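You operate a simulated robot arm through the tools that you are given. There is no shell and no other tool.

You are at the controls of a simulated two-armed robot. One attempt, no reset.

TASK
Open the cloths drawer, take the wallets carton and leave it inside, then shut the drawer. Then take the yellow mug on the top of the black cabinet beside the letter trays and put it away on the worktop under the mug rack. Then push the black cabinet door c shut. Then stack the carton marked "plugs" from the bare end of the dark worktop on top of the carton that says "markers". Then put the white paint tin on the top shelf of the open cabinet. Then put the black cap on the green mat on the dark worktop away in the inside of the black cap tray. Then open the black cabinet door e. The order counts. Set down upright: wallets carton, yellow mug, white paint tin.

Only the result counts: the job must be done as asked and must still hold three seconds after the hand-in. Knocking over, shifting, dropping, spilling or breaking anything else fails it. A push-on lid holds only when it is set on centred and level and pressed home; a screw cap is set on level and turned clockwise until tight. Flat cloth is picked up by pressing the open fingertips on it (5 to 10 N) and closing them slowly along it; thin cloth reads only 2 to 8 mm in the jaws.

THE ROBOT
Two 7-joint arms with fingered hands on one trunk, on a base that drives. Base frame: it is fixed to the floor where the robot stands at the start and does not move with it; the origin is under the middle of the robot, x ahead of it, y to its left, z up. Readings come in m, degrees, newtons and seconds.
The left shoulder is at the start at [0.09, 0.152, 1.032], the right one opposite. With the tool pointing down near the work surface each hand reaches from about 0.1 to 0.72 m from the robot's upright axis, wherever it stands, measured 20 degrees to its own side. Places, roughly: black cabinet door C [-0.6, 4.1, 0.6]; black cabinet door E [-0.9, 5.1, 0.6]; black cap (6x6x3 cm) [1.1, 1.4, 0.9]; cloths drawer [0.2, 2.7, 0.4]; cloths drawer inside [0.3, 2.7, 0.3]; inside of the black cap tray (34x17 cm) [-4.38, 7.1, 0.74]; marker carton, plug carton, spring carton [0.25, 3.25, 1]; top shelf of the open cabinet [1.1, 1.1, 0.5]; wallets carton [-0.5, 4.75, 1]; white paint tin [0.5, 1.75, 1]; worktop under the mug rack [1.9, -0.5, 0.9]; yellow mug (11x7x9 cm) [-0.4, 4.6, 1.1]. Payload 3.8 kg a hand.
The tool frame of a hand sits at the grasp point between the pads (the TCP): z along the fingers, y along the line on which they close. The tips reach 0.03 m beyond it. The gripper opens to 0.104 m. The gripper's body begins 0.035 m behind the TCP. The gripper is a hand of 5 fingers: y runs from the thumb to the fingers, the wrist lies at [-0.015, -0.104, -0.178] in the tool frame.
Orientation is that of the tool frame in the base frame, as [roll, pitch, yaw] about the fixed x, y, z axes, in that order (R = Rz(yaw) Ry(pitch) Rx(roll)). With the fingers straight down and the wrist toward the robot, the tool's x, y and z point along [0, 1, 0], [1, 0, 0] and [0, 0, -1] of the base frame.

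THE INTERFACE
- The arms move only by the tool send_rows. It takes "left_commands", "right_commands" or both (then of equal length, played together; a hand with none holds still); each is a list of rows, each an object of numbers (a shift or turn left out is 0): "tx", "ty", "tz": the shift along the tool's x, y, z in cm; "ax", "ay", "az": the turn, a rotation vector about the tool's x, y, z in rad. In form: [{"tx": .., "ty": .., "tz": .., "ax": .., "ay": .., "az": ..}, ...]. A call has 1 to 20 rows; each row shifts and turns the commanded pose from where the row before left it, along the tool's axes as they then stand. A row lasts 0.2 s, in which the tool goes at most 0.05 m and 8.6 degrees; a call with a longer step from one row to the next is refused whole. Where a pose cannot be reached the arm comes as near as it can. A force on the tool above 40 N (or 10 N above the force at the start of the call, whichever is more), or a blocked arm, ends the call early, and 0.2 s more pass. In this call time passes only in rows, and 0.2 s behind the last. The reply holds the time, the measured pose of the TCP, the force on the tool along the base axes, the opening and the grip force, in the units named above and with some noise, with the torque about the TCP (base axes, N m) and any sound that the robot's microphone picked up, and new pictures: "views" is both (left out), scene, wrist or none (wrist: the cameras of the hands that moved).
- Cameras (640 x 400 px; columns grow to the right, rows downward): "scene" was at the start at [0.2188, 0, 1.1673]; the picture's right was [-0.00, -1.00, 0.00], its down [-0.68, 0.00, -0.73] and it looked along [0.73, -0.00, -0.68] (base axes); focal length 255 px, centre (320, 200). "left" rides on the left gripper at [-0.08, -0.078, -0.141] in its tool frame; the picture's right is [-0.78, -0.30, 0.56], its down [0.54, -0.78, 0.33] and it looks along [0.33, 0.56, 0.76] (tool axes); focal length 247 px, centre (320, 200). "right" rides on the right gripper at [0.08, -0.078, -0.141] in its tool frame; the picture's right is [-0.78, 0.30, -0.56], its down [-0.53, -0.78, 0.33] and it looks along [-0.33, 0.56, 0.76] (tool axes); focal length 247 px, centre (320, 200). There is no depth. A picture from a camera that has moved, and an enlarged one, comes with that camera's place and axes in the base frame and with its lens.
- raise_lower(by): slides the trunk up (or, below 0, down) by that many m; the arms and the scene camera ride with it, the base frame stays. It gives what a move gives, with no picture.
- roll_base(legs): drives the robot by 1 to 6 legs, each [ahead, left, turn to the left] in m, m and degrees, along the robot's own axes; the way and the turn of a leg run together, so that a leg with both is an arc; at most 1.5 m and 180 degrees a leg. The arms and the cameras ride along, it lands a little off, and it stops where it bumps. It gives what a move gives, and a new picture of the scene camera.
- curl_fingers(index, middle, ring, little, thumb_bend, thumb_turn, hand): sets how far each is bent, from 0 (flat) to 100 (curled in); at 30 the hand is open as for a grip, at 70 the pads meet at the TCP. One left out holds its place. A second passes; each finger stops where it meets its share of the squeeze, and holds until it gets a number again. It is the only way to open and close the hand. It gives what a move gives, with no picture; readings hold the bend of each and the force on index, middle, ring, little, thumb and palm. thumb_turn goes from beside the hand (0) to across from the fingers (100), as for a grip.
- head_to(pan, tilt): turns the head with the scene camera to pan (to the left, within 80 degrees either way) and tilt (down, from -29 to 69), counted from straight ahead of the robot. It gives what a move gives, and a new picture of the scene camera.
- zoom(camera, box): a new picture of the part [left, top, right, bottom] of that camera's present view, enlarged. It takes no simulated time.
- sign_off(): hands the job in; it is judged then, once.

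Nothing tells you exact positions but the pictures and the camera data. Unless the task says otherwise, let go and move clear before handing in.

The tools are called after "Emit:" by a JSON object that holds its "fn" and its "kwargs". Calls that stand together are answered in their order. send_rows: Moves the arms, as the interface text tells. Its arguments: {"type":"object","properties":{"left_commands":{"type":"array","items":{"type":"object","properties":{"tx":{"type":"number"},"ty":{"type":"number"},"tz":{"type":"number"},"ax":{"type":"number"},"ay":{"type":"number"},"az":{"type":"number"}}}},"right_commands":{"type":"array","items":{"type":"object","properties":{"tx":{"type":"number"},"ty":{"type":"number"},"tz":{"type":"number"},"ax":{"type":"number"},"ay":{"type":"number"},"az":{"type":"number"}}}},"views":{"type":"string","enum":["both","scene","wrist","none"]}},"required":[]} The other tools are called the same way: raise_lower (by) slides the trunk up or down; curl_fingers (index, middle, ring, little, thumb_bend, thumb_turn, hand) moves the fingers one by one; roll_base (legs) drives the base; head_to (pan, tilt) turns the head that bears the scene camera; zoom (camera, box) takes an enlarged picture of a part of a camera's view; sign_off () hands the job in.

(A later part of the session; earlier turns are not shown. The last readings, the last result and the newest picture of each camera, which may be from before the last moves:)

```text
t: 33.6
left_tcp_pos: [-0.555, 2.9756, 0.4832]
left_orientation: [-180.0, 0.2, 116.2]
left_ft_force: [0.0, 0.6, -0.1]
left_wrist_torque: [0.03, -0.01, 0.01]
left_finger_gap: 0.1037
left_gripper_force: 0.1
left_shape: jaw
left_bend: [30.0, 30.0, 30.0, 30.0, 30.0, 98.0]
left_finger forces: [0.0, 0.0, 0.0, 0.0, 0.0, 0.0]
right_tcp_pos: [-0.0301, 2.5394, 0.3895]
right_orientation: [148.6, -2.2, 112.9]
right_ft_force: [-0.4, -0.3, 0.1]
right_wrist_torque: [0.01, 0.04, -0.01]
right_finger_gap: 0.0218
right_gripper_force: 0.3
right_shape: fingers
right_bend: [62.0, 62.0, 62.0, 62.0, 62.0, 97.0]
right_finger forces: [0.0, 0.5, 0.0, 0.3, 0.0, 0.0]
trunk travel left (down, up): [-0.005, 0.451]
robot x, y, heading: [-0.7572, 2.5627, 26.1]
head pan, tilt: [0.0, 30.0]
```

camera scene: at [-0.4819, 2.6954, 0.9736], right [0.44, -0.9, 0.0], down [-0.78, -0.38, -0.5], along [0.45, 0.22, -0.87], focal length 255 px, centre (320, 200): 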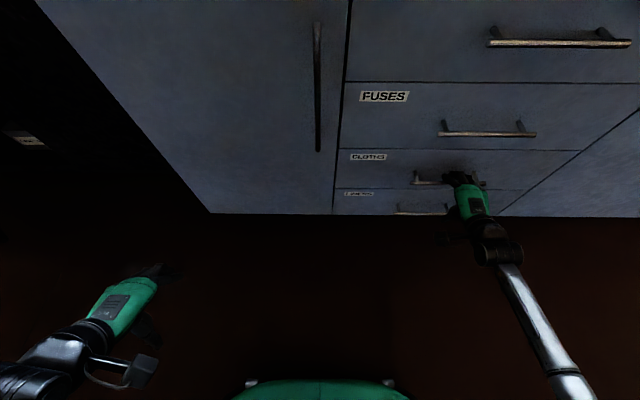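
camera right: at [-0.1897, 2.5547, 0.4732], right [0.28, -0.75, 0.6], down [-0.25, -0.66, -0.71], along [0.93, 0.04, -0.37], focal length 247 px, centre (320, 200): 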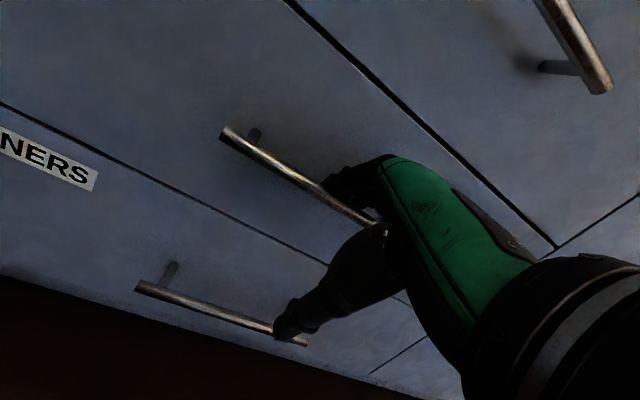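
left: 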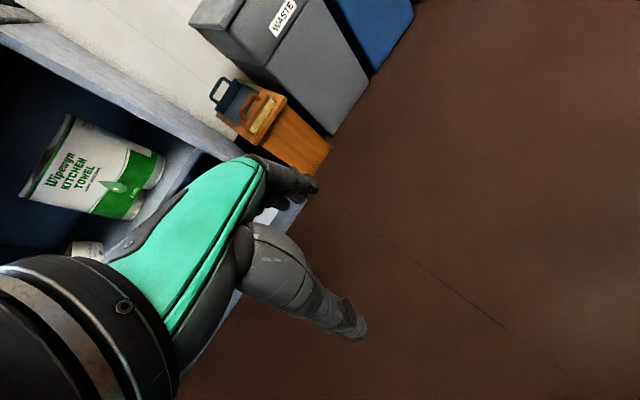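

Emit:
{"fn": "send_rows", "kwargs": {"right_commands": [{}], "views": "both"}}

Emit:
{"fn": "zoom", "kwargs": {"camera": "right", "box": [200, 80, 480, 300]}}

Emit:
{"fn": "zoom", "kwargs": {"camera": "scene", "box": [320, 70, 560, 230]}}

```text
t: 34.0
left_tcp_pos: [-0.5556, 2.9763, 0.4845]
left_orientation: [180.0, 0.2, 116.2]
left_ft_force: [1.1, -0.4, -0.1]
left_wrist_torque: [-0.01, -0.02, -0.01]
left_finger_gap: 0.1039
left_gripper_force: 0.1
left_shape: jaw
left_bend: [30.0, 30.0, 30.0, 30.0, 30.0, 98.0]
left_finger forces: [0.0, 0.0, 0.1, 0.0, 0.0, 0.0]
right_tcp_pos: [-0.0298, 2.5402, 0.3891]
right_orientation: [148.6, -2.2, 112.9]
right_ft_force: [-1.4, -0.1, -0.7]
right_wrist_torque: [-0.02, 0.01, 0.01]
right_finger_gap: 0.0212
right_gripper_force: 0.4
right_shape: fingers
right_bend: [62.0, 62.0, 62.0, 62.0, 62.0, 97.0]
right_finger forces: [0.0, 0.8, 0.1, 0.1, 0.0, 0.0]
trunk travel left (down, up): [-0.005, 0.451]
robot x, y, heading: [-0.7531, 2.5632, 26.0]
head pan, tilt: [0.0, 30.0]
camera scene: at [-0.482, 2.6954, 0.9736], right [0.44, -0.9, 0.0], down [-0.78, -0.38, -0.5], along [0.45, 0.22, -0.87], focal length 255 px, centre (320, 200)
camera right: at [-0.19, 2.5546, 0.4731], right [0.28, -0.75, 0.6], down [-0.25, -0.66, -0.71], along [0.93, 0.04, -0.37], focal length 247 px, centre (320, 200)
```

scene: 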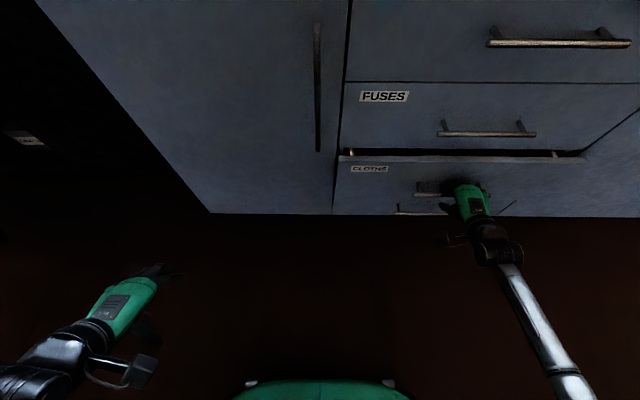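
right: 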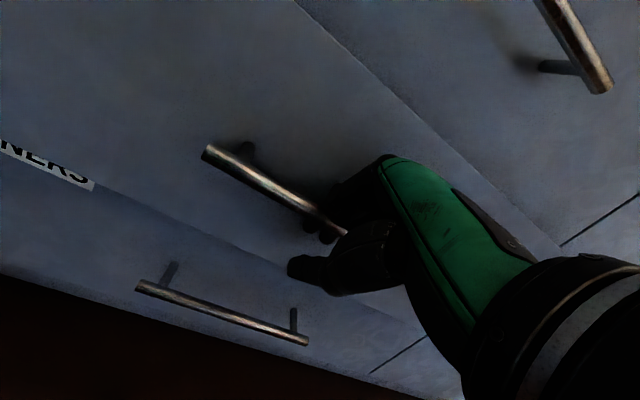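

```text
1.82 times, centred on (340, 190) of right
camera zoom: at [-0.19, 2.5546, 0.4731], right [0.28, -0.75, 0.6], down [-0.25, -0.66, -0.71], along [0.93, 0.04, -0.37], focal length 449 px, centre (284, 218)
```

zoom: 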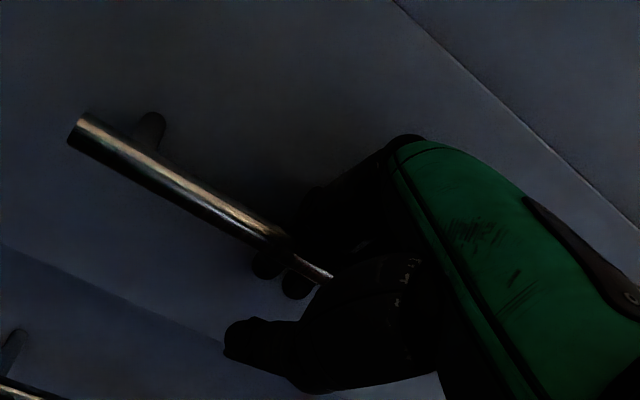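

```text
2.50 times, centred on (440, 150) of scene
camera zoom: at [-0.482, 2.6954, 0.9736], right [0.44, -0.9, 0.0], down [-0.78, -0.38, -0.5], along [0.45, 0.22, -0.87], focal length 637 px, centre (20, 325)
```

zoom: 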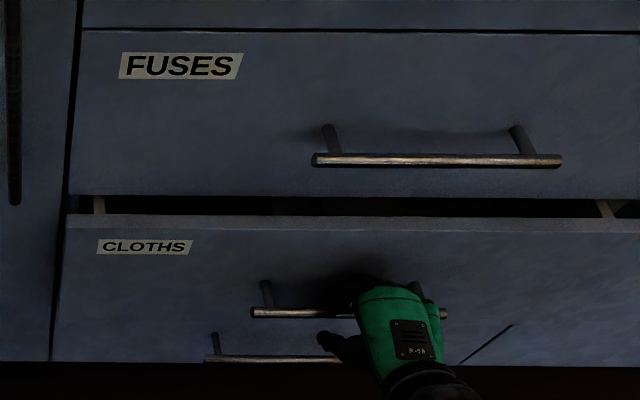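

The drawer is already 3 cm out and the fingers hold the bar. I pull it by backing the base straight away from the wall.

Emit:
{"fn": "roll_base", "kwargs": {"legs": [[-0.15, 0, 0], [-0.13, 0, 0]]}}

```text
t: 36.3
left_tcp_pos: [-0.8059, 2.8509, 0.4841]
left_orientation: [-180.0, 0.1, 116.2]
left_ft_force: [-0.2, 0.3, -1.0]
left_wrist_torque: [0.03, -0.01, 0.03]
left_finger_gap: 0.1038
left_gripper_force: 0.1
left_shape: jaw
left_bend: [30.0, 30.0, 30.0, 30.0, 30.0, 98.0]
left_finger forces: [0.0, 0.0, 0.0, 0.0, 0.0, 0.0]
right_tcp_pos: [-0.2801, 2.4181, 0.391]
right_orientation: [148.4, -2.3, 113.1]
right_ft_force: [1.4, -0.2, 0.9]
right_wrist_torque: [-0.01, -0.01, 0.04]
right_finger_gap: 0.0212
right_gripper_force: 0.5
right_shape: fingers
right_bend: [62.0, 62.0, 62.0, 62.0, 62.0, 97.0]
right_finger forces: [0.0, 0.0, 0.0, 1.0, 0.1, 0.1]
trunk travel left (down, up): [-0.005, 0.451]
robot x, y, heading: [-1.0051, 2.4374, 26.2]
head pan, tilt: [0.0, 30.0]
camera scene: at [-0.7324, 2.5718, 0.9739], right [0.44, -0.9, 0.0], down [-0.78, -0.38, -0.5], along [0.45, 0.22, -0.87], focal length 255 px, centre (320, 200)
```

scene: 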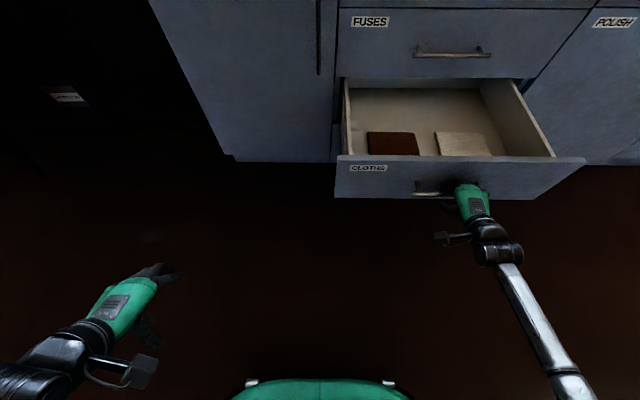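

The drawer is open about 0.3 m, with two folded cloths near the front. Let me zoom in to check free room.

Emit:
{"fn": "zoom", "kwargs": {"camera": "scene", "box": [320, 40, 600, 220]}}

```text
2.22 times, centred on (460, 130) of scene
camera zoom: at [-0.7324, 2.5718, 0.9739], right [0.44, -0.9, 0.0], down [-0.78, -0.38, -0.5], along [0.45, 0.22, -0.87], focal length 566 px, centre (9, 356)
```

zoom: 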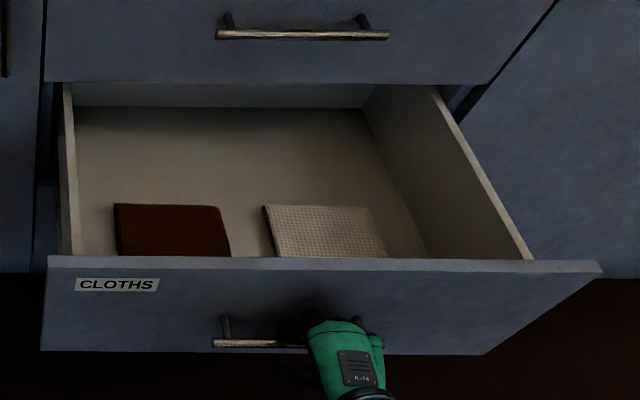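

Cloths cover the middle; I'd like more room, so I pull the drawer a little further.

Emit:
{"fn": "roll_base", "kwargs": {"legs": [[-0.06, 0, 0]]}}

Emit:
{"fn": "zoom", "kwargs": {"camera": "scene", "box": [320, 40, 600, 220]}}

```text
t: 37.2
left_tcp_pos: [-0.8582, 2.8273, 0.4863]
left_orientation: [179.9, 0.1, 116.3]
left_ft_force: [-0.5, 0.5, -0.3]
left_wrist_torque: [0.02, -0.02, 0.02]
left_finger_gap: 0.1036
left_gripper_force: 0.0
left_shape: jaw
left_bend: [30.0, 30.0, 30.0, 30.0, 30.0, 98.0]
left_finger forces: [0.0, 0.1, 0.0, 0.0, 0.0, 0.0]
right_tcp_pos: [-0.3323, 2.3911, 0.3917]
right_orientation: [148.4, -2.3, 112.9]
right_ft_force: [0.4, 0.2, -0.5]
right_wrist_torque: [-0.02, -0.01, 0.03]
right_finger_gap: 0.0213
right_gripper_force: 0.7
right_shape: fingers
right_bend: [62.0, 62.0, 62.0, 61.0, 62.0, 97.0]
right_finger forces: [0.1, 0.1, 0.0, 0.7, 0.1, 0.1]
trunk travel left (down, up): [-0.005, 0.451]
robot x, y, heading: [-1.0549, 2.4108, 26.4]
head pan, tilt: [0.0, 30.0]
camera scene: at [-0.7855, 2.5456, 0.974], right [0.44, -0.9, 0.0], down [-0.78, -0.38, -0.5], along [0.45, 0.22, -0.87], focal length 255 px, centre (320, 200)
```

scene: 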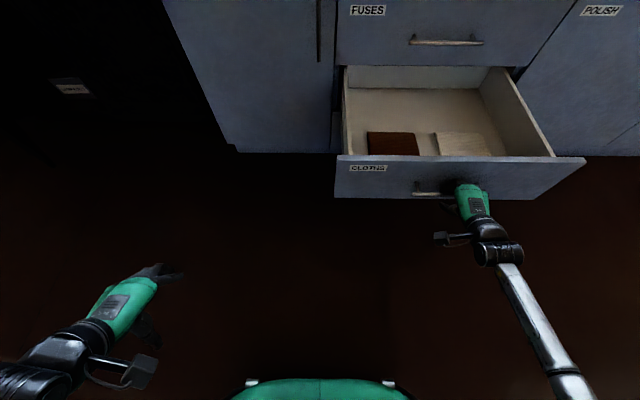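

```text
2.22 times, centred on (460, 130) of scene
camera zoom: at [-0.7855, 2.5456, 0.974], right [0.44, -0.9, 0.0], down [-0.78, -0.38, -0.5], along [0.45, 0.22, -0.87], focal length 566 px, centre (9, 356)
```

zoom: 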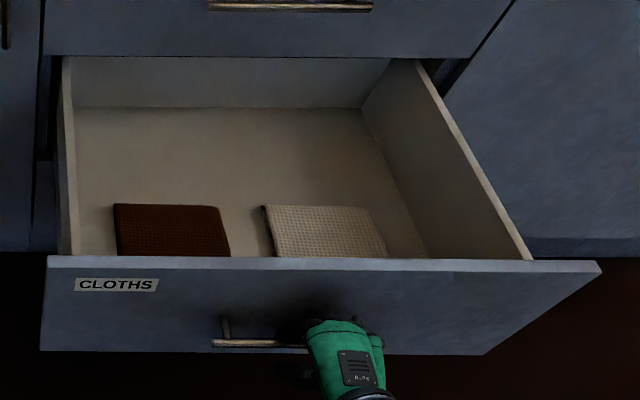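

Works well; a bit further still gives clear floor behind the cloths.

Emit:
{"fn": "roll_base", "kwargs": {"legs": [[-0.05, 0, 0]]}}

Emit:
{"fn": "zoom", "kwargs": {"camera": "scene", "box": [320, 40, 600, 220]}}

```text
t: 38.2
left_tcp_pos: [-0.9034, 2.8035, 0.4844]
left_orientation: [180.0, 0.1, 116.3]
left_ft_force: [0.2, -0.2, 0.1]
left_wrist_torque: [0.03, -0.05, 0.01]
left_finger_gap: 0.1038
left_gripper_force: 0.0
left_shape: jaw
left_bend: [30.0, 30.0, 30.0, 30.0, 30.0, 98.0]
left_finger forces: [0.0, 0.0, 0.0, 0.0, 0.0, 0.1]
right_tcp_pos: [-0.3787, 2.3683, 0.3918]
right_orientation: [148.3, -2.2, 112.9]
right_ft_force: [0.7, -0.1, 0.8]
right_wrist_torque: [0.0, -0.03, 0.03]
right_finger_gap: 0.0213
right_gripper_force: 0.1
right_shape: fingers
right_bend: [62.0, 62.0, 62.0, 62.0, 62.0, 97.0]
right_finger forces: [0.0, 0.0, 0.0, 0.5, 0.1, 0.1]
trunk travel left (down, up): [-0.005, 0.451]
robot x, y, heading: [-1.1024, 2.3899, 26.2]
head pan, tilt: [0.0, 30.0]
camera scene: at [-0.8309, 2.5231, 0.9741], right [0.44, -0.9, 0.0], down [-0.78, -0.38, -0.5], along [0.45, 0.22, -0.87], focal length 255 px, centre (320, 200)
```

scene: 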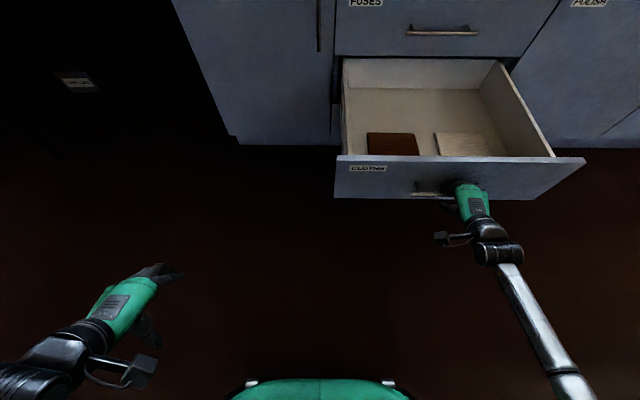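

```text
2.22 times, centred on (460, 130) of scene
camera zoom: at [-0.8309, 2.5231, 0.9741], right [0.44, -0.9, 0.0], down [-0.78, -0.38, -0.5], along [0.45, 0.22, -0.87], focal length 566 px, centre (9, 356)
```

zoom: 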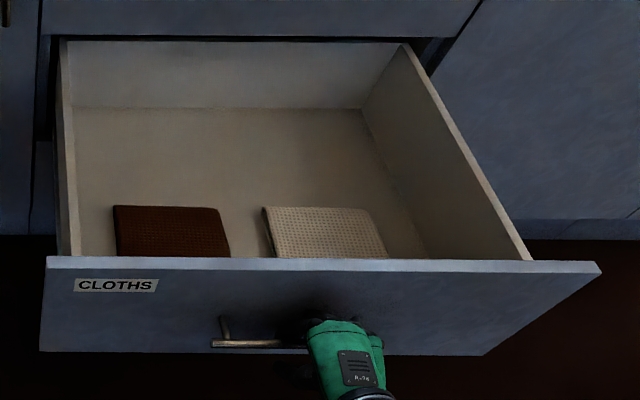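

The drawer is now ~0.42 m open with bare floor behind the cloths. I loosen the fingers slightly and draw the hand up along its own axis off the bar.

Emit:
{"fn": "curl_fingers", "kwargs": {"hand": "right", "index": 56, "middle": 56, "ring": 56, "little": 56, "thumb_bend": 45}}

Emit:
{"fn": "send_rows", "kwargs": {"right_commands": [{"tz": -1.5}, {"tz": -1.5}, {"tz": -2}, {"tz": -2}, {"ty": -2}, {"ty": -2}, {"ty": -2}], "views": "both"}}

```text
t: 39.2
left_tcp_pos: [-0.9038, 2.804, 0.483]
left_orientation: [179.9, 0.1, 116.3]
left_ft_force: [0.1, -0.3, -0.7]
left_wrist_torque: [0.03, 0.03, -0.02]
left_finger_gap: 0.1037
left_gripper_force: 0.1
left_shape: jaw
left_bend: [30.0, 30.0, 30.0, 30.0, 30.0, 98.0]
left_finger forces: [0.0, 0.0, 0.0, 0.1, 0.0, 0.1]
right_tcp_pos: [-0.3786, 2.3694, 0.3914]
right_orientation: [148.5, -2.2, 113.0]
right_ft_force: [-0.2, 0.5, 0.5]
right_wrist_torque: [0.03, 0.02, 0.02]
right_finger_gap: 0.05
right_gripper_force: 0.1
right_shape: fingers
right_bend: [56.0, 56.0, 56.0, 56.0, 45.0, 97.0]
right_finger forces: [0.1, 0.5, 0.1, 0.2, 0.0, 0.0]
trunk travel left (down, up): [-0.005, 0.451]
robot x, y, heading: [-1.1014, 2.3909, 26.2]
head pan, tilt: [0.0, 30.0]
```

```text
t: 40.8
left_tcp_pos: [-0.9038, 2.8031, 0.4845]
left_orientation: [179.9, 0.2, 116.3]
left_ft_force: [0.5, -0.8, 0.4]
left_wrist_torque: [-0.01, -0.02, 0.02]
left_finger_gap: 0.1038
left_gripper_force: 0.2
left_shape: jaw
left_bend: [30.0, 30.0, 30.0, 30.0, 30.0, 98.0]
left_finger forces: [0.0, 0.1, 0.0, 0.0, 0.1, 0.0]
right_tcp_pos: [-0.4585, 2.3326, 0.418]
right_orientation: [148.5, -2.2, 112.9]
right_ft_force: [0.4, -1.0, 0.4]
right_wrist_torque: [0.0, 0.03, -0.02]
right_finger_gap: 0.0507
right_gripper_force: 0.0
right_shape: fingers
right_bend: [56.0, 56.0, 56.0, 56.0, 45.0, 97.0]
right_finger forces: [0.1, 0.0, 0.1, 0.0, 0.0, 0.1]
trunk travel left (down, up): [-0.005, 0.451]
robot x, y, heading: [-1.1037, 2.3872, 26.2]
head pan, tilt: [0.0, 30.0]
camera scene: at [-0.83, 2.5235, 0.9737], right [0.44, -0.9, 0.0], down [-0.78, -0.38, -0.5], along [0.45, 0.22, -0.87], focal length 255 px, centre (320, 200)
camera right: at [-0.6174, 2.3476, 0.5014], right [0.28, -0.75, 0.6], down [-0.25, -0.66, -0.71], along [0.93, 0.05, -0.37], focal length 247 px, centre (320, 200)
```

scene: 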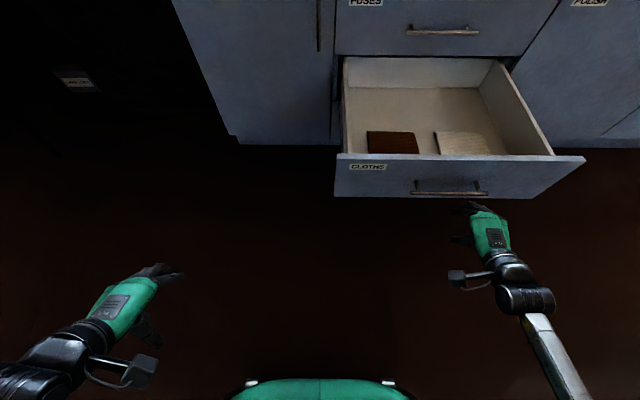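
right: 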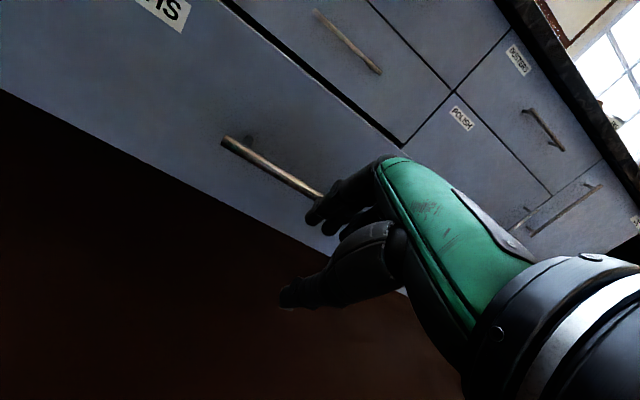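

Hand is clear and the drawer stays open. I raise the trunk and drive left toward the black cabinet, looking first.

Emit:
{"fn": "raise_lower", "kwargs": {"by": 0.3}}

Emit:
{"fn": "head_to", "kwargs": {"pan": 50, "tilt": 15}}

```text
t: 43.8
left_tcp_pos: [-0.9031, 2.8035, 0.7839]
left_orientation: [179.9, 0.1, 116.3]
left_ft_force: [0.5, 0.1, -0.5]
left_wrist_torque: [0.02, 0.0, 0.02]
left_finger_gap: 0.1037
left_gripper_force: 0.1
left_shape: jaw
left_bend: [30.0, 30.0, 30.0, 30.0, 30.0, 98.0]
left_finger forces: [0.0, 0.0, 0.0, 0.0, 0.0, 0.1]
right_tcp_pos: [-0.4574, 2.3335, 0.7181]
right_orientation: [148.5, -2.2, 112.9]
right_ft_force: [-1.0, -0.1, 0.6]
right_wrist_torque: [0.0, 0.02, 0.01]
right_finger_gap: 0.0508
right_gripper_force: 0.0
right_shape: fingers
right_bend: [56.0, 56.0, 56.0, 56.0, 45.0, 97.0]
right_finger forces: [0.0, 0.1, 0.1, 0.0, 0.0, 0.0]
trunk travel left (down, up): [-0.305, 0.151]
robot x, y, heading: [-1.1037, 2.3882, 25.9]
head pan, tilt: [0.0, 30.0]
```

```text
t: 45.0
left_tcp_pos: [-0.9031, 2.804, 0.7836]
left_orientation: [179.9, 0.1, 116.4]
left_ft_force: [0.6, -0.5, 0.1]
left_wrist_torque: [-0.03, 0.0, 0.02]
left_finger_gap: 0.1038
left_gripper_force: 0.0
left_shape: jaw
left_bend: [30.0, 30.0, 30.0, 30.0, 30.0, 98.0]
left_finger forces: [0.0, 0.0, 0.1, 0.0, 0.1, 0.1]
right_tcp_pos: [-0.46, 2.3339, 0.7182]
right_orientation: [148.4, -2.2, 112.9]
right_ft_force: [0.0, -0.1, -0.2]
right_wrist_torque: [-0.01, 0.04, 0.01]
right_finger_gap: 0.0506
right_gripper_force: 0.0
right_shape: fingers
right_bend: [56.0, 56.0, 56.0, 56.0, 45.0, 97.0]
right_finger forces: [0.1, 0.1, 0.0, 0.1, 0.0, 0.0]
trunk travel left (down, up): [-0.305, 0.151]
robot x, y, heading: [-1.1053, 2.3898, 26.5]
head pan, tilt: [50.0, 15.0]
camera scene: at [-1.0508, 2.4941, 1.4118], right [0.97, -0.24, -0.05], down [-0.11, -0.28, -0.95], along [0.21, 0.93, -0.3], focal length 255 px, centre (320, 200)
```

scene: 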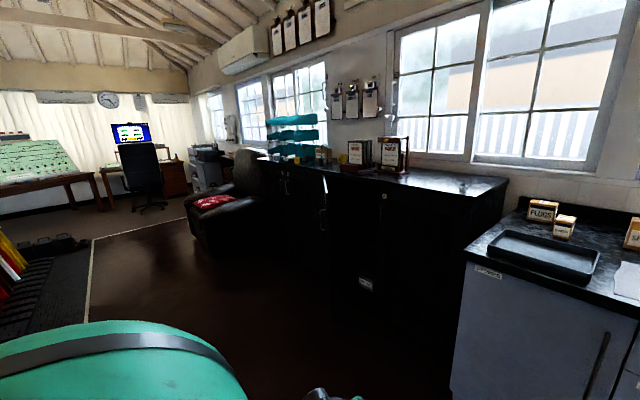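

Emit:
{"fn": "zoom", "kwargs": {"camera": "scene", "box": [200, 90, 460, 290]}}

Emit:
{"fn": "zoom", "kwargs": {"camera": "scene", "box": [240, 100, 430, 200]}}

Emit:
{"fn": "zoom", "kwargs": {"camera": "scene", "box": [0, 90, 250, 250]}}

```text
2.00 times, centred on (330, 190) of scene
camera zoom: at [-1.0508, 2.4941, 1.4118], right [0.97, -0.24, -0.05], down [-0.11, -0.28, -0.95], along [0.21, 0.93, -0.3], focal length 510 px, centre (300, 220)
```

zoom: 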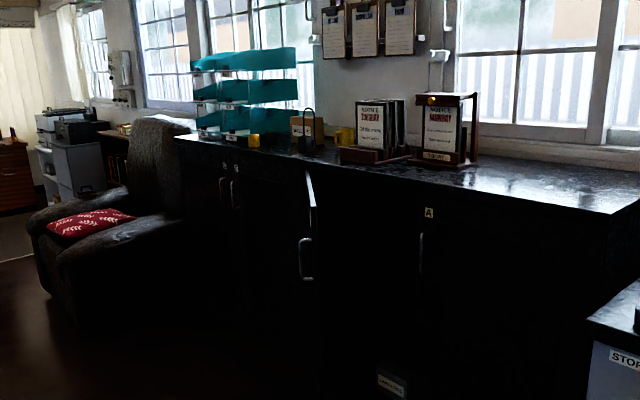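

```text
3.37 times, centred on (335, 150) of scene
camera zoom: at [-1.0508, 2.4941, 1.4118], right [0.97, -0.24, -0.05], down [-0.11, -0.28, -0.95], along [0.21, 0.93, -0.3], focal length 859 px, centre (270, 368)
```

zoom: 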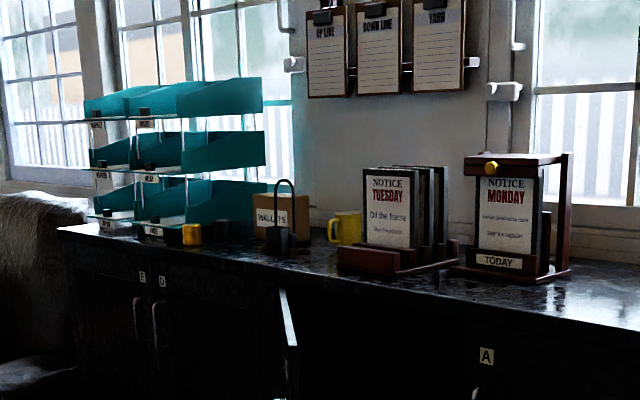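

```text
2.50 times, centred on (125, 170) of scene
camera zoom: at [-1.0508, 2.4941, 1.4118], right [0.97, -0.24, -0.05], down [-0.11, -0.28, -0.95], along [0.21, 0.93, -0.3], focal length 637 px, centre (808, 275)
```

zoom: 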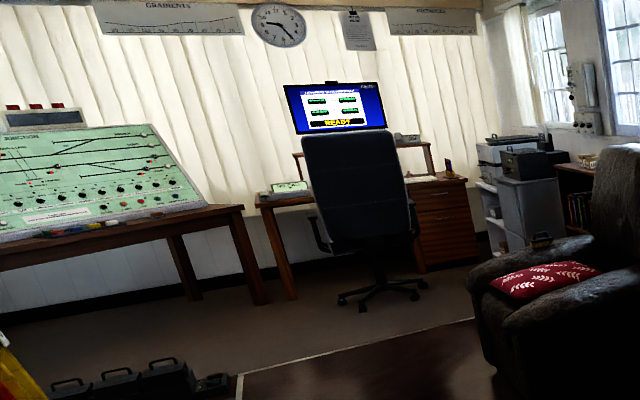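

I can see the WALLETS carton, yellow mug beside the notice holders, the teal letter trays, and door C standing ajar. The armchair starts near v≈5.2. I drive left along the aisle.

Emit:
{"fn": "roll_base", "kwargs": {"legs": [[0.03, 1.0, 0], [0, 0.7, 0]]}}

Emit:
{"fn": "head_to", "kwargs": {"pan": 0, "tilt": 20}}

```text
t: 53.6
left_tcp_pos: [-1.6214, 4.3546, 0.7835]
left_orientation: [-179.9, 0.2, 115.6]
left_ft_force: [0.3, 0.4, -0.3]
left_wrist_torque: [0.0, 0.01, 0.04]
left_finger_gap: 0.1039
left_gripper_force: 0.0
left_shape: jaw
left_bend: [30.0, 30.0, 30.0, 30.0, 30.0, 98.0]
left_finger forces: [0.0, 0.0, 0.0, 0.1, 0.0, 0.1]
right_tcp_pos: [-1.1837, 3.8797, 0.7187]
right_orientation: [148.5, -2.3, 112.2]
right_ft_force: [-0.3, -1.0, 0.5]
right_wrist_torque: [-0.03, 0.01, -0.01]
right_finger_gap: 0.0506
right_gripper_force: 0.1
right_shape: fingers
right_bend: [56.0, 56.0, 56.0, 56.0, 45.0, 97.0]
right_finger forces: [0.1, 0.1, 0.0, 0.0, 0.0, 0.0]
trunk travel left (down, up): [-0.305, 0.151]
robot x, y, heading: [-1.8298, 3.9446, 25.7]
head pan, tilt: [50.0, 15.0]
camera scene: at [-1.7739, 4.0471, 1.4118], right [0.97, -0.25, -0.05], down [-0.12, -0.28, -0.95], along [0.22, 0.93, -0.3], focal length 255 px, centre (320, 200)
```

scene: 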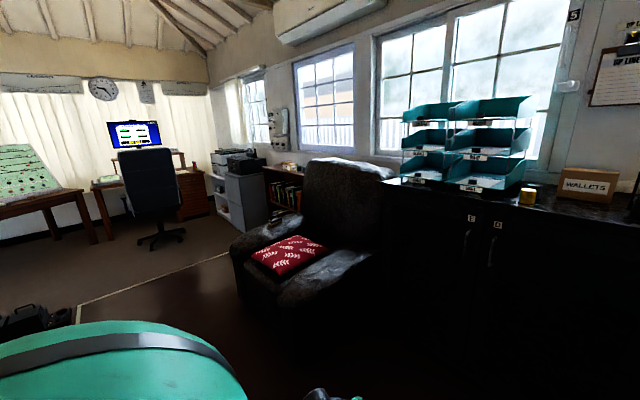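

```text
t: 54.8
left_tcp_pos: [-1.622, 4.3533, 0.7847]
left_orientation: [-180.0, 0.1, 115.6]
left_ft_force: [-0.3, -0.8, 0.7]
left_wrist_torque: [-0.02, 0.03, 0.02]
left_finger_gap: 0.1037
left_gripper_force: 0.0
left_shape: jaw
left_bend: [30.0, 30.0, 30.0, 30.0, 30.0, 98.0]
left_finger forces: [0.0, 0.0, 0.0, 0.0, 0.0, 0.0]
right_tcp_pos: [-1.1836, 3.8788, 0.7196]
right_orientation: [148.5, -2.2, 112.3]
right_ft_force: [-0.2, 0.5, -0.4]
right_wrist_torque: [0.01, 0.0, 0.0]
right_finger_gap: 0.0504
right_gripper_force: 0.0
right_shape: fingers
right_bend: [56.0, 56.0, 56.0, 56.0, 45.0, 97.0]
right_finger forces: [0.0, 0.0, 0.0, 0.1, 0.1, 0.1]
trunk travel left (down, up): [-0.305, 0.151]
robot x, y, heading: [-1.829, 3.941, 25.4]
head pan, tilt: [0.0, 20.0]
camera scene: at [-1.7138, 3.9968, 1.4016], right [0.43, -0.9, 0.0], down [-0.36, -0.17, -0.92], along [0.83, 0.4, -0.4], focal length 255 px, centre (320, 200)
```

scene: 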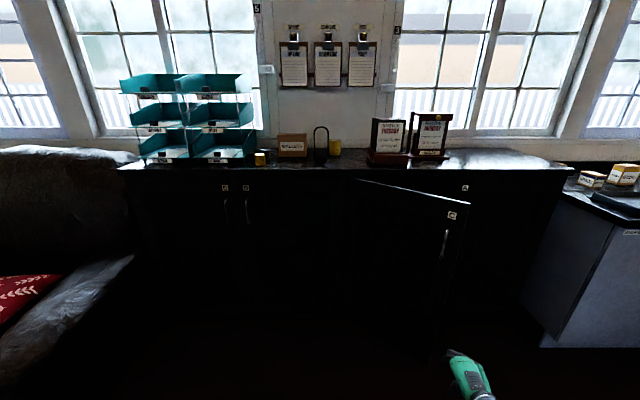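

Now I see the whole black cabinet: its top is about z≈1.045 and its front at u≈1.42. The carton is near v≈4.5, u≈1.65. I zoom in for detail.

Emit:
{"fn": "zoom", "kwargs": {"camera": "scene", "box": [220, 100, 480, 230]}}

Emit:
{"fn": "zoom", "kwargs": {"camera": "scene", "box": [230, 110, 360, 190]}}

```text
2.46 times, centred on (350, 165) of scene
camera zoom: at [-1.7138, 3.9968, 1.4016], right [0.43, -0.9, 0.0], down [-0.36, -0.17, -0.92], along [0.83, 0.4, -0.4], focal length 627 px, centre (246, 286)
```

zoom: 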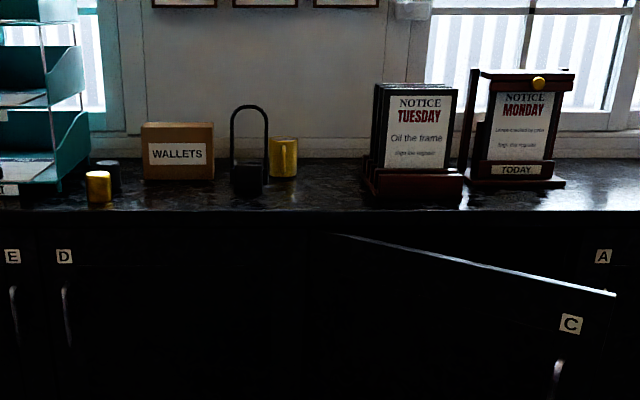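

```text
4.92 times, centred on (295, 150) of scene
camera zoom: at [-1.7138, 3.9968, 1.4016], right [0.43, -0.9, 0.0], down [-0.36, -0.17, -0.92], along [0.83, 0.4, -0.4], focal length 1255 px, centre (443, 446)
```

zoom: 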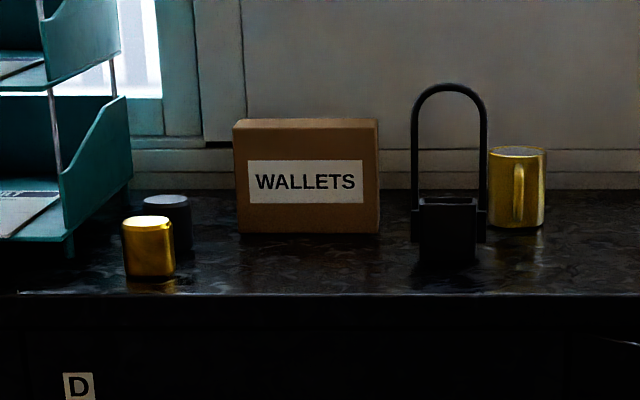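

The carton is about 16 cm wide, 7 cm deep and 12 cm high, centred near u≈1.68, v≈4.485. I raise the trunk, straighten and lift the right hand, and tuck the left hand back.

Emit:
{"fn": "raise_lower", "kwargs": {"by": 0.14}}

Emit:
{"fn": "curl_fingers", "kwargs": {"hand": "right", "index": 30, "middle": 30, "ring": 30, "little": 30, "thumb_bend": 30, "thumb_turn": 98}}

Emit:
{"fn": "send_rows", "kwargs": {"right_commands": [{"ax": 0.137}, {"ax": 0.137}, {"ax": 0.137}, {"ax": 0.139}, {"tz": -4}, {"tz": -4}, {"tz": -4}, {"tz": -4}, {"tz": -4}, {"tz": -4}, {"tz": -4}, {"tz": -4}], "left_commands": [{"ty": -3, "tx": 2}, {"ty": -3, "tx": 2}, {"ty": -3, "tx": 2}, {"ty": -2}, {}, {}, {}, {}, {}, {}, {}, {}], "views": "scene"}}

```text
t: 56.5
left_tcp_pos: [-1.6213, 4.3543, 0.9244]
left_orientation: [180.0, 0.1, 115.7]
left_ft_force: [-0.6, -0.4, 0.7]
left_wrist_torque: [0.02, -0.04, -0.03]
left_finger_gap: 0.1042
left_gripper_force: 0.1
left_shape: jaw
left_bend: [30.0, 30.0, 30.0, 30.0, 30.0, 98.0]
left_finger forces: [0.0, 0.1, 0.0, 0.0, 0.1, 0.0]
right_tcp_pos: [-1.1832, 3.8802, 0.8587]
right_orientation: [148.4, -2.2, 112.3]
right_ft_force: [0.5, -1.3, 0.9]
right_wrist_torque: [-0.03, -0.01, 0.0]
right_finger_gap: 0.0506
right_gripper_force: 0.1
right_shape: fingers
right_bend: [56.0, 56.0, 56.0, 56.0, 45.0, 97.0]
right_finger forces: [0.1, 0.0, 0.0, 0.0, 0.1, 0.1]
trunk travel left (down, up): [-0.445, 0.011]
robot x, y, heading: [-1.8285, 3.9442, 25.6]
head pan, tilt: [0.0, 20.0]
```

```text
t: 57.5
left_tcp_pos: [-1.6219, 4.3545, 0.9235]
left_orientation: [180.0, 0.2, 115.6]
left_ft_force: [0.3, 0.5, -0.9]
left_wrist_torque: [0.02, -0.03, 0.0]
left_finger_gap: 0.1037
left_gripper_force: 0.1
left_shape: jaw
left_bend: [30.0, 30.0, 30.0, 30.0, 30.0, 98.0]
left_finger forces: [0.0, 0.0, 0.1, 0.1, 0.0, 0.1]
right_tcp_pos: [-1.1823, 3.8794, 0.8589]
right_orientation: [148.5, -2.2, 112.2]
right_ft_force: [-1.0, -0.2, 0.9]
right_wrist_torque: [-0.03, 0.01, 0.05]
right_finger_gap: 0.103
right_gripper_force: 0.1
right_shape: fingers
right_bend: [30.0, 30.0, 30.0, 30.0, 30.0, 96.0]
right_finger forces: [0.1, 0.1, 0.0, 0.0, 0.0, 0.1]
trunk travel left (down, up): [-0.445, 0.011]
robot x, y, heading: [-1.8285, 3.9456, 25.6]
head pan, tilt: [0.0, 20.0]
```

```text
t: 60.1
left_tcp_pos: [-1.7481, 4.3623, 0.9243]
left_orientation: [-180.0, 0.1, 115.6]
left_ft_force: [-1.2, -0.1, 0.7]
left_wrist_torque: [0.03, 0.0, 0.03]
left_finger_gap: 0.104
left_gripper_force: 0.1
left_shape: jaw
left_bend: [30.0, 30.0, 30.0, 30.0, 30.0, 98.0]
left_finger forces: [0.0, 0.0, 0.1, 0.0, 0.1, 0.0]
right_tcp_pos: [-1.1792, 3.8686, 1.178]
right_orientation: [180.0, -2.2, 112.3]
right_ft_force: [0.0, 0.2, 0.0]
right_wrist_torque: [0.0, -0.01, 0.02]
right_finger_gap: 0.1031
right_gripper_force: 0.1
right_shape: fingers
right_bend: [30.0, 30.0, 30.0, 30.0, 30.0, 96.0]
right_finger forces: [0.1, 0.1, 0.0, 0.0, 0.1, 0.0]
trunk travel left (down, up): [-0.445, 0.011]
robot x, y, heading: [-1.8253, 3.9455, 25.7]
head pan, tilt: [0.0, 20.0]
camera scene: at [-1.7396, 3.9847, 1.5507], right [0.43, -0.9, 0.0], down [-0.31, -0.15, -0.94], along [0.85, 0.41, -0.34], focal length 255 px, centre (320, 200)
```

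scene: 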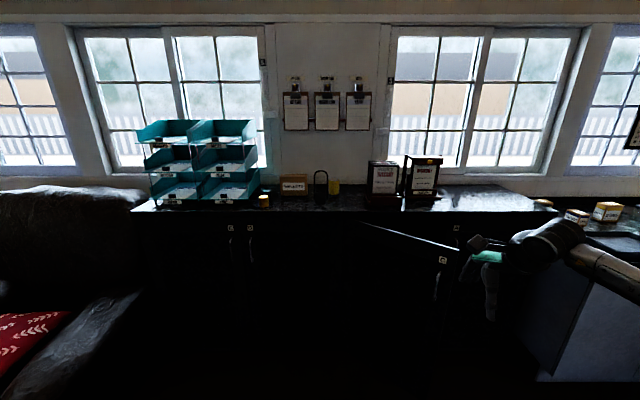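

Both arms went where I wanted. I level the right hand, lift it above carton height and bring it inward, then drive in front of doors D/E.

Emit:
{"fn": "send_rows", "kwargs": {"right_commands": [{"az": -0.059, "ay": -0.038}, {"tz": -3.5, "tx": 3.3}, {"tz": -3.5, "tx": 3.3}, {"tx": 3.3}], "views": "none"}}

Emit:
{"fn": "roll_base", "kwargs": {"legs": [[0.45, 0.39, 0.3]]}}

```text
t: 61.1
left_tcp_pos: [-1.7475, 4.3635, 0.9235]
left_orientation: [180.0, 0.1, 115.6]
left_ft_force: [-0.5, -1.4, 1.4]
left_wrist_torque: [0.0, -0.01, 0.0]
left_finger_gap: 0.1041
left_gripper_force: 0.1
left_shape: jaw
left_bend: [30.0, 30.0, 30.0, 30.0, 30.0, 98.0]
left_finger forces: [0.0, 0.1, 0.1, 0.0, 0.0, 0.0]
right_tcp_pos: [-1.2215, 3.9593, 1.2485]
right_orientation: [179.9, -0.1, 115.6]
right_ft_force: [-0.3, 0.7, 0.3]
right_wrist_torque: [0.03, 0.0, -0.01]
right_finger_gap: 0.1028
right_gripper_force: 0.2
right_shape: fingers
right_bend: [30.0, 30.0, 30.0, 30.0, 30.0, 96.0]
right_finger forces: [0.0, 0.0, 0.0, 0.0, 0.0, 0.0]
trunk travel left (down, up): [-0.445, 0.011]
robot x, y, heading: [-1.8236, 3.9427, 25.3]
head pan, tilt: [0.0, 20.0]
```

```text
t: 64.5
left_tcp_pos: [-1.5207, 4.9121, 0.9246]
left_orientation: [179.9, 0.2, 116.1]
left_ft_force: [0.3, 0.1, -0.2]
left_wrist_torque: [0.02, 0.01, 0.0]
left_finger_gap: 0.1037
left_gripper_force: 0.1
left_shape: jaw
left_bend: [30.0, 30.0, 30.0, 30.0, 30.0, 98.0]
left_finger forces: [0.1, 0.0, 0.0, 0.1, 0.1, 0.0]
right_tcp_pos: [-0.9916, 4.5125, 1.2492]
right_orientation: [180.0, 0.0, 116.1]
right_ft_force: [0.2, -1.3, -0.4]
right_wrist_torque: [0.03, 0.01, 0.02]
right_finger_gap: 0.1029
right_gripper_force: 0.2
right_shape: fingers
right_bend: [30.0, 30.0, 30.0, 30.0, 30.0, 96.0]
right_finger forces: [0.0, 0.0, 0.0, 0.1, 0.0, 0.1]
trunk travel left (down, up): [-0.445, 0.011]
robot x, y, heading: [-1.5942, 4.4933, 26.3]
head pan, tilt: [0.0, 20.0]
camera scene: at [-1.5099, 4.5338, 1.5508], right [0.44, -0.9, 0.0], down [-0.31, -0.15, -0.94], along [0.84, 0.41, -0.34], focal length 255 px, centre (320, 200)
```

scene: 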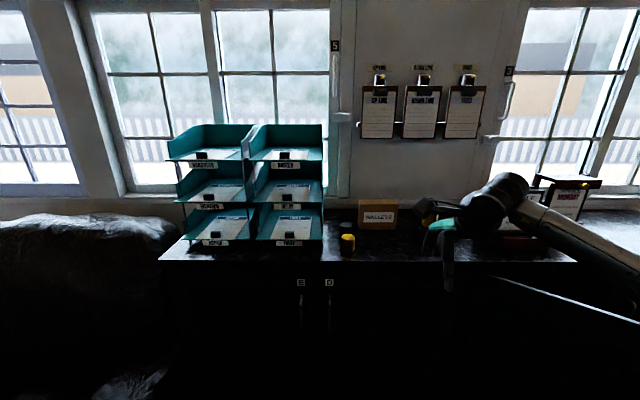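

I'm now squarely in front of doors D/E. Let me re-measure the carton from here.

Emit:
{"fn": "zoom", "kwargs": {"camera": "scene", "box": [300, 160, 500, 290]}}

Emit:
{"fn": "head_to", "kwargs": {"pan": 0, "tilt": 45}}

```text
3.08 times, centred on (400, 225) of scene
camera zoom: at [-1.5099, 4.5338, 1.5508], right [0.44, -0.9, 0.0], down [-0.31, -0.15, -0.94], along [0.84, 0.41, -0.34], focal length 784 px, centre (74, 123)
```

zoom: 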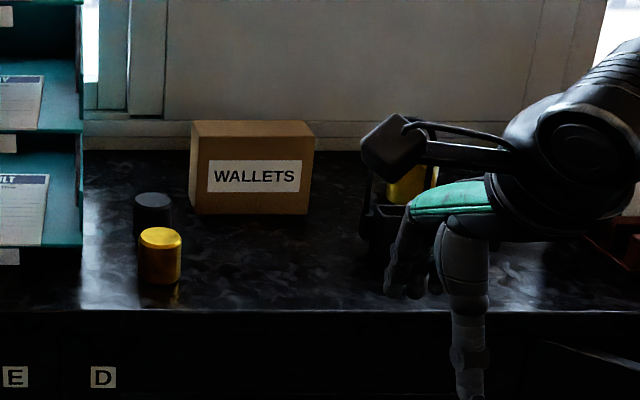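

```text
t: 65.4
left_tcp_pos: [-1.5216, 4.9122, 0.9233]
left_orientation: [180.0, 0.1, 116.0]
left_ft_force: [0.0, 0.2, 0.1]
left_wrist_torque: [0.0, -0.01, 0.0]
left_finger_gap: 0.1036
left_gripper_force: 0.0
left_shape: jaw
left_bend: [30.0, 30.0, 30.0, 30.0, 30.0, 98.0]
left_finger forces: [0.0, 0.0, 0.0, 0.1, 0.0, 0.0]
right_tcp_pos: [-0.9906, 4.5153, 1.2485]
right_orientation: [179.9, 0.0, 116.1]
right_ft_force: [0.0, -0.3, 0.1]
right_wrist_torque: [0.06, 0.02, -0.01]
right_finger_gap: 0.103
right_gripper_force: 0.0
right_shape: fingers
right_bend: [30.0, 30.0, 30.0, 30.0, 30.0, 96.0]
right_finger forces: [0.1, 0.1, 0.1, 0.0, 0.0, 0.0]
trunk travel left (down, up): [-0.445, 0.011]
robot x, y, heading: [-1.5953, 4.4924, 26.3]
head pan, tilt: [0.0, 45.0]
camera scene: at [-1.5197, 4.5305, 1.5121], right [0.44, -0.9, 0.0], down [-0.63, -0.31, -0.71], along [0.63, 0.31, -0.71], focal length 255 px, centre (320, 200)
```

scene: 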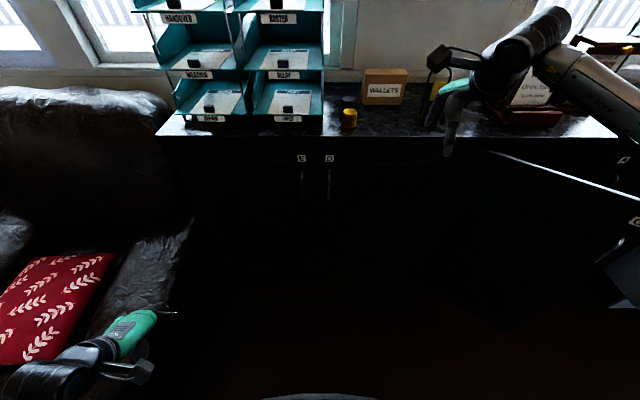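

The carton is at u≈1.682, v≈4.485, top z≈1.162, and my hand is already on that line. I drive forward 0.48 m.

Emit:
{"fn": "roll_base", "kwargs": {"legs": [[0.3, 0, -0.2], [0.18, 0, 0]]}}

```text
t: 68.5
left_tcp_pos: [-1.0988, 5.1165, 0.9246]
left_orientation: [179.8, 0.1, 115.9]
left_ft_force: [-0.1, 1.0, 0.1]
left_wrist_torque: [0.01, -0.05, 0.01]
left_finger_gap: 0.1037
left_gripper_force: 0.0
left_shape: jaw
left_bend: [30.0, 30.0, 30.0, 30.0, 30.0, 98.0]
left_finger forces: [0.1, 0.1, 0.0, 0.0, 0.1, 0.1]
right_tcp_pos: [-0.5727, 4.7152, 1.2506]
right_orientation: [179.7, -0.1, 116.0]
right_ft_force: [0.3, -1.0, -0.5]
right_wrist_torque: [-0.01, -0.01, -0.03]
right_finger_gap: 0.103
right_gripper_force: 0.0
right_shape: fingers
right_bend: [30.0, 30.0, 30.0, 30.0, 30.0, 96.0]
right_finger forces: [0.0, 0.0, 0.0, 0.0, 0.0, 0.1]
trunk travel left (down, up): [-0.445, 0.011]
robot x, y, heading: [-1.171, 4.701, 25.8]
head pan, tilt: [0.0, 45.0]
camera scene: at [-1.1014, 4.7332, 1.5123], right [0.44, -0.9, 0.0], down [-0.63, -0.31, -0.71], along [0.64, 0.31, -0.7], focal length 255 px, centre (320, 200)
```

scene: 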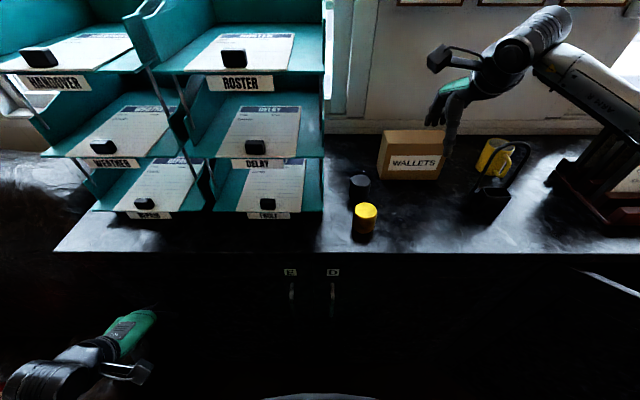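

Emit:
{"fn": "zoom", "kwargs": {"camera": "scene", "box": [330, 90, 530, 220]}}

Emit:
{"fn": "zoom", "kwargs": {"camera": "right", "box": [0, 0, 640, 400]}}

```text
3.08 times, centred on (430, 155) of scene
camera zoom: at [-1.1014, 4.7332, 1.5123], right [0.44, -0.9, 0.0], down [-0.63, -0.31, -0.71], along [0.64, 0.31, -0.7], focal length 784 px, centre (-18, 338)
```

zoom: 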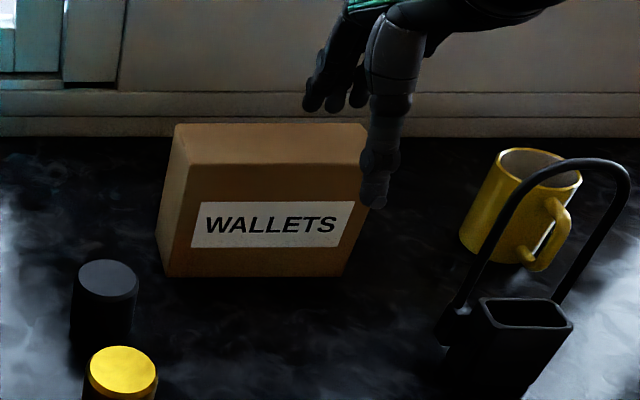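

```text
1.00 times, centred on (320, 200) of right (not enlarged: the box is as wide or as high as the picture)
camera zoom: at [-0.6779, 4.7515, 1.3914], right [0.6, -0.57, 0.56], down [-0.46, -0.82, -0.34], along [0.65, -0.06, -0.76], focal length 247 px, centre (320, 200)
```

zoom: 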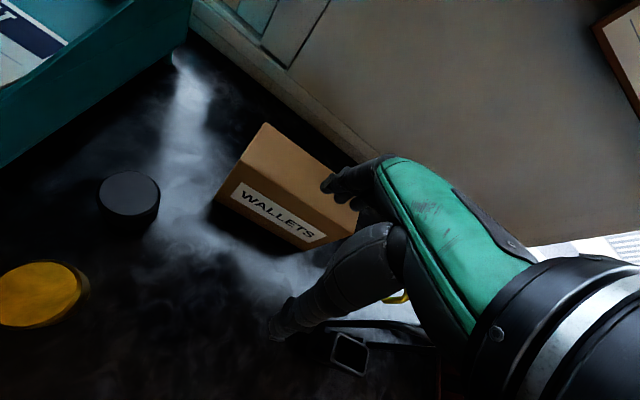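

Carton confirmed at u≈1.672, v≈4.487. I move the open hand 12 cm forward above it.

Emit:
{"fn": "send_rows", "kwargs": {"right_commands": [{"ty": 4}, {"ty": 4}, {"ty": 4}], "views": "both"}}

```text
t: 69.3
left_tcp_pos: [-1.0962, 5.119, 0.9226]
left_orientation: [-180.0, 0.2, 115.8]
left_ft_force: [0.1, 1.0, -0.5]
left_wrist_torque: [-0.01, 0.01, 0.01]
left_finger_gap: 0.1036
left_gripper_force: 0.0
left_shape: jaw
left_bend: [30.0, 30.0, 30.0, 30.0, 30.0, 98.0]
left_finger forces: [0.1, 0.0, 0.0, 0.0, 0.0, 0.0]
right_tcp_pos: [-0.4601, 4.7725, 1.2503]
right_orientation: [-180.0, 0.1, 115.9]
right_ft_force: [-0.2, -0.4, 0.1]
right_wrist_torque: [-0.05, 0.06, 0.05]
right_finger_gap: 0.1033
right_gripper_force: 0.0
right_shape: fingers
right_bend: [30.0, 30.0, 30.0, 30.0, 30.0, 96.0]
right_finger forces: [0.0, 0.1, 0.0, 0.0, 0.1, 0.0]
trunk travel left (down, up): [-0.445, 0.011]
robot x, y, heading: [-1.175, 4.6997, 25.9]
head pan, tilt: [0.0, 45.0]
camera scene: at [-1.0965, 4.7368, 1.5119], right [0.44, -0.9, 0.0], down [-0.64, -0.31, -0.71], along [0.64, 0.31, -0.71], focal length 255 px, centre (320, 200)
camera right: at [-0.5651, 4.808, 1.3911], right [0.61, -0.57, 0.56], down [-0.46, -0.82, -0.33], along [0.65, -0.06, -0.76], focal length 247 px, centre (320, 200)
```

scene: 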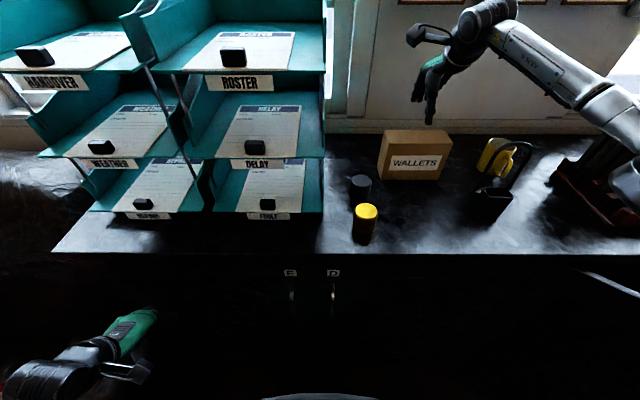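
right: 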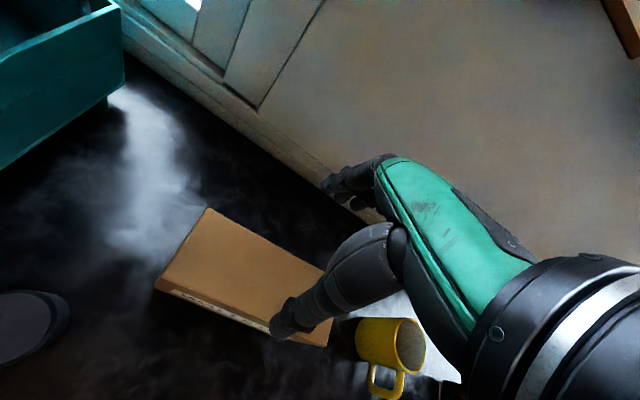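

Emit:
{"fn": "zoom", "kwargs": {"camera": "right", "box": [120, 160, 440, 400]}}

Emit:
{"fn": "zoom", "kwargs": {"camera": "scene", "box": [340, 60, 540, 190]}}

```text
1.67 times, centred on (280, 280) of right
camera zoom: at [-0.5651, 4.808, 1.3911], right [0.61, -0.57, 0.56], down [-0.46, -0.82, -0.33], along [0.65, -0.06, -0.76], focal length 412 px, centre (387, 67)
```

zoom: 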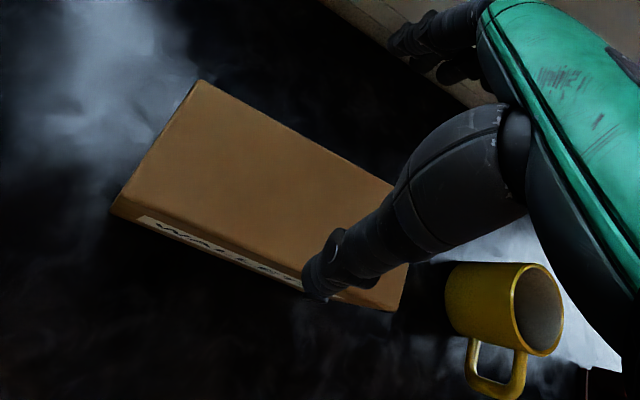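

```text
3.08 times, centred on (440, 125) of scene
camera zoom: at [-1.0965, 4.7368, 1.5119], right [0.44, -0.9, 0.0], down [-0.64, -0.31, -0.71], along [0.64, 0.31, -0.71], focal length 784 px, centre (-49, 431)
```

zoom: 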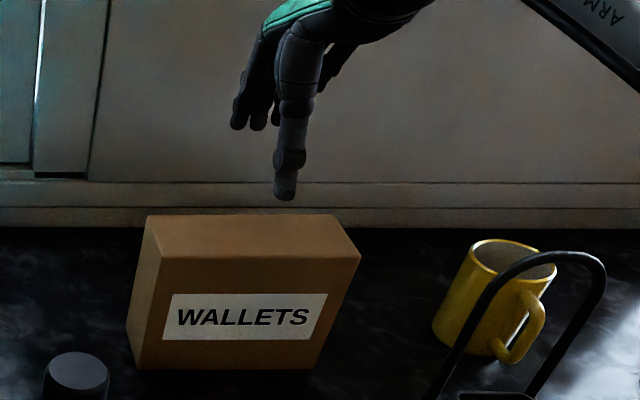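

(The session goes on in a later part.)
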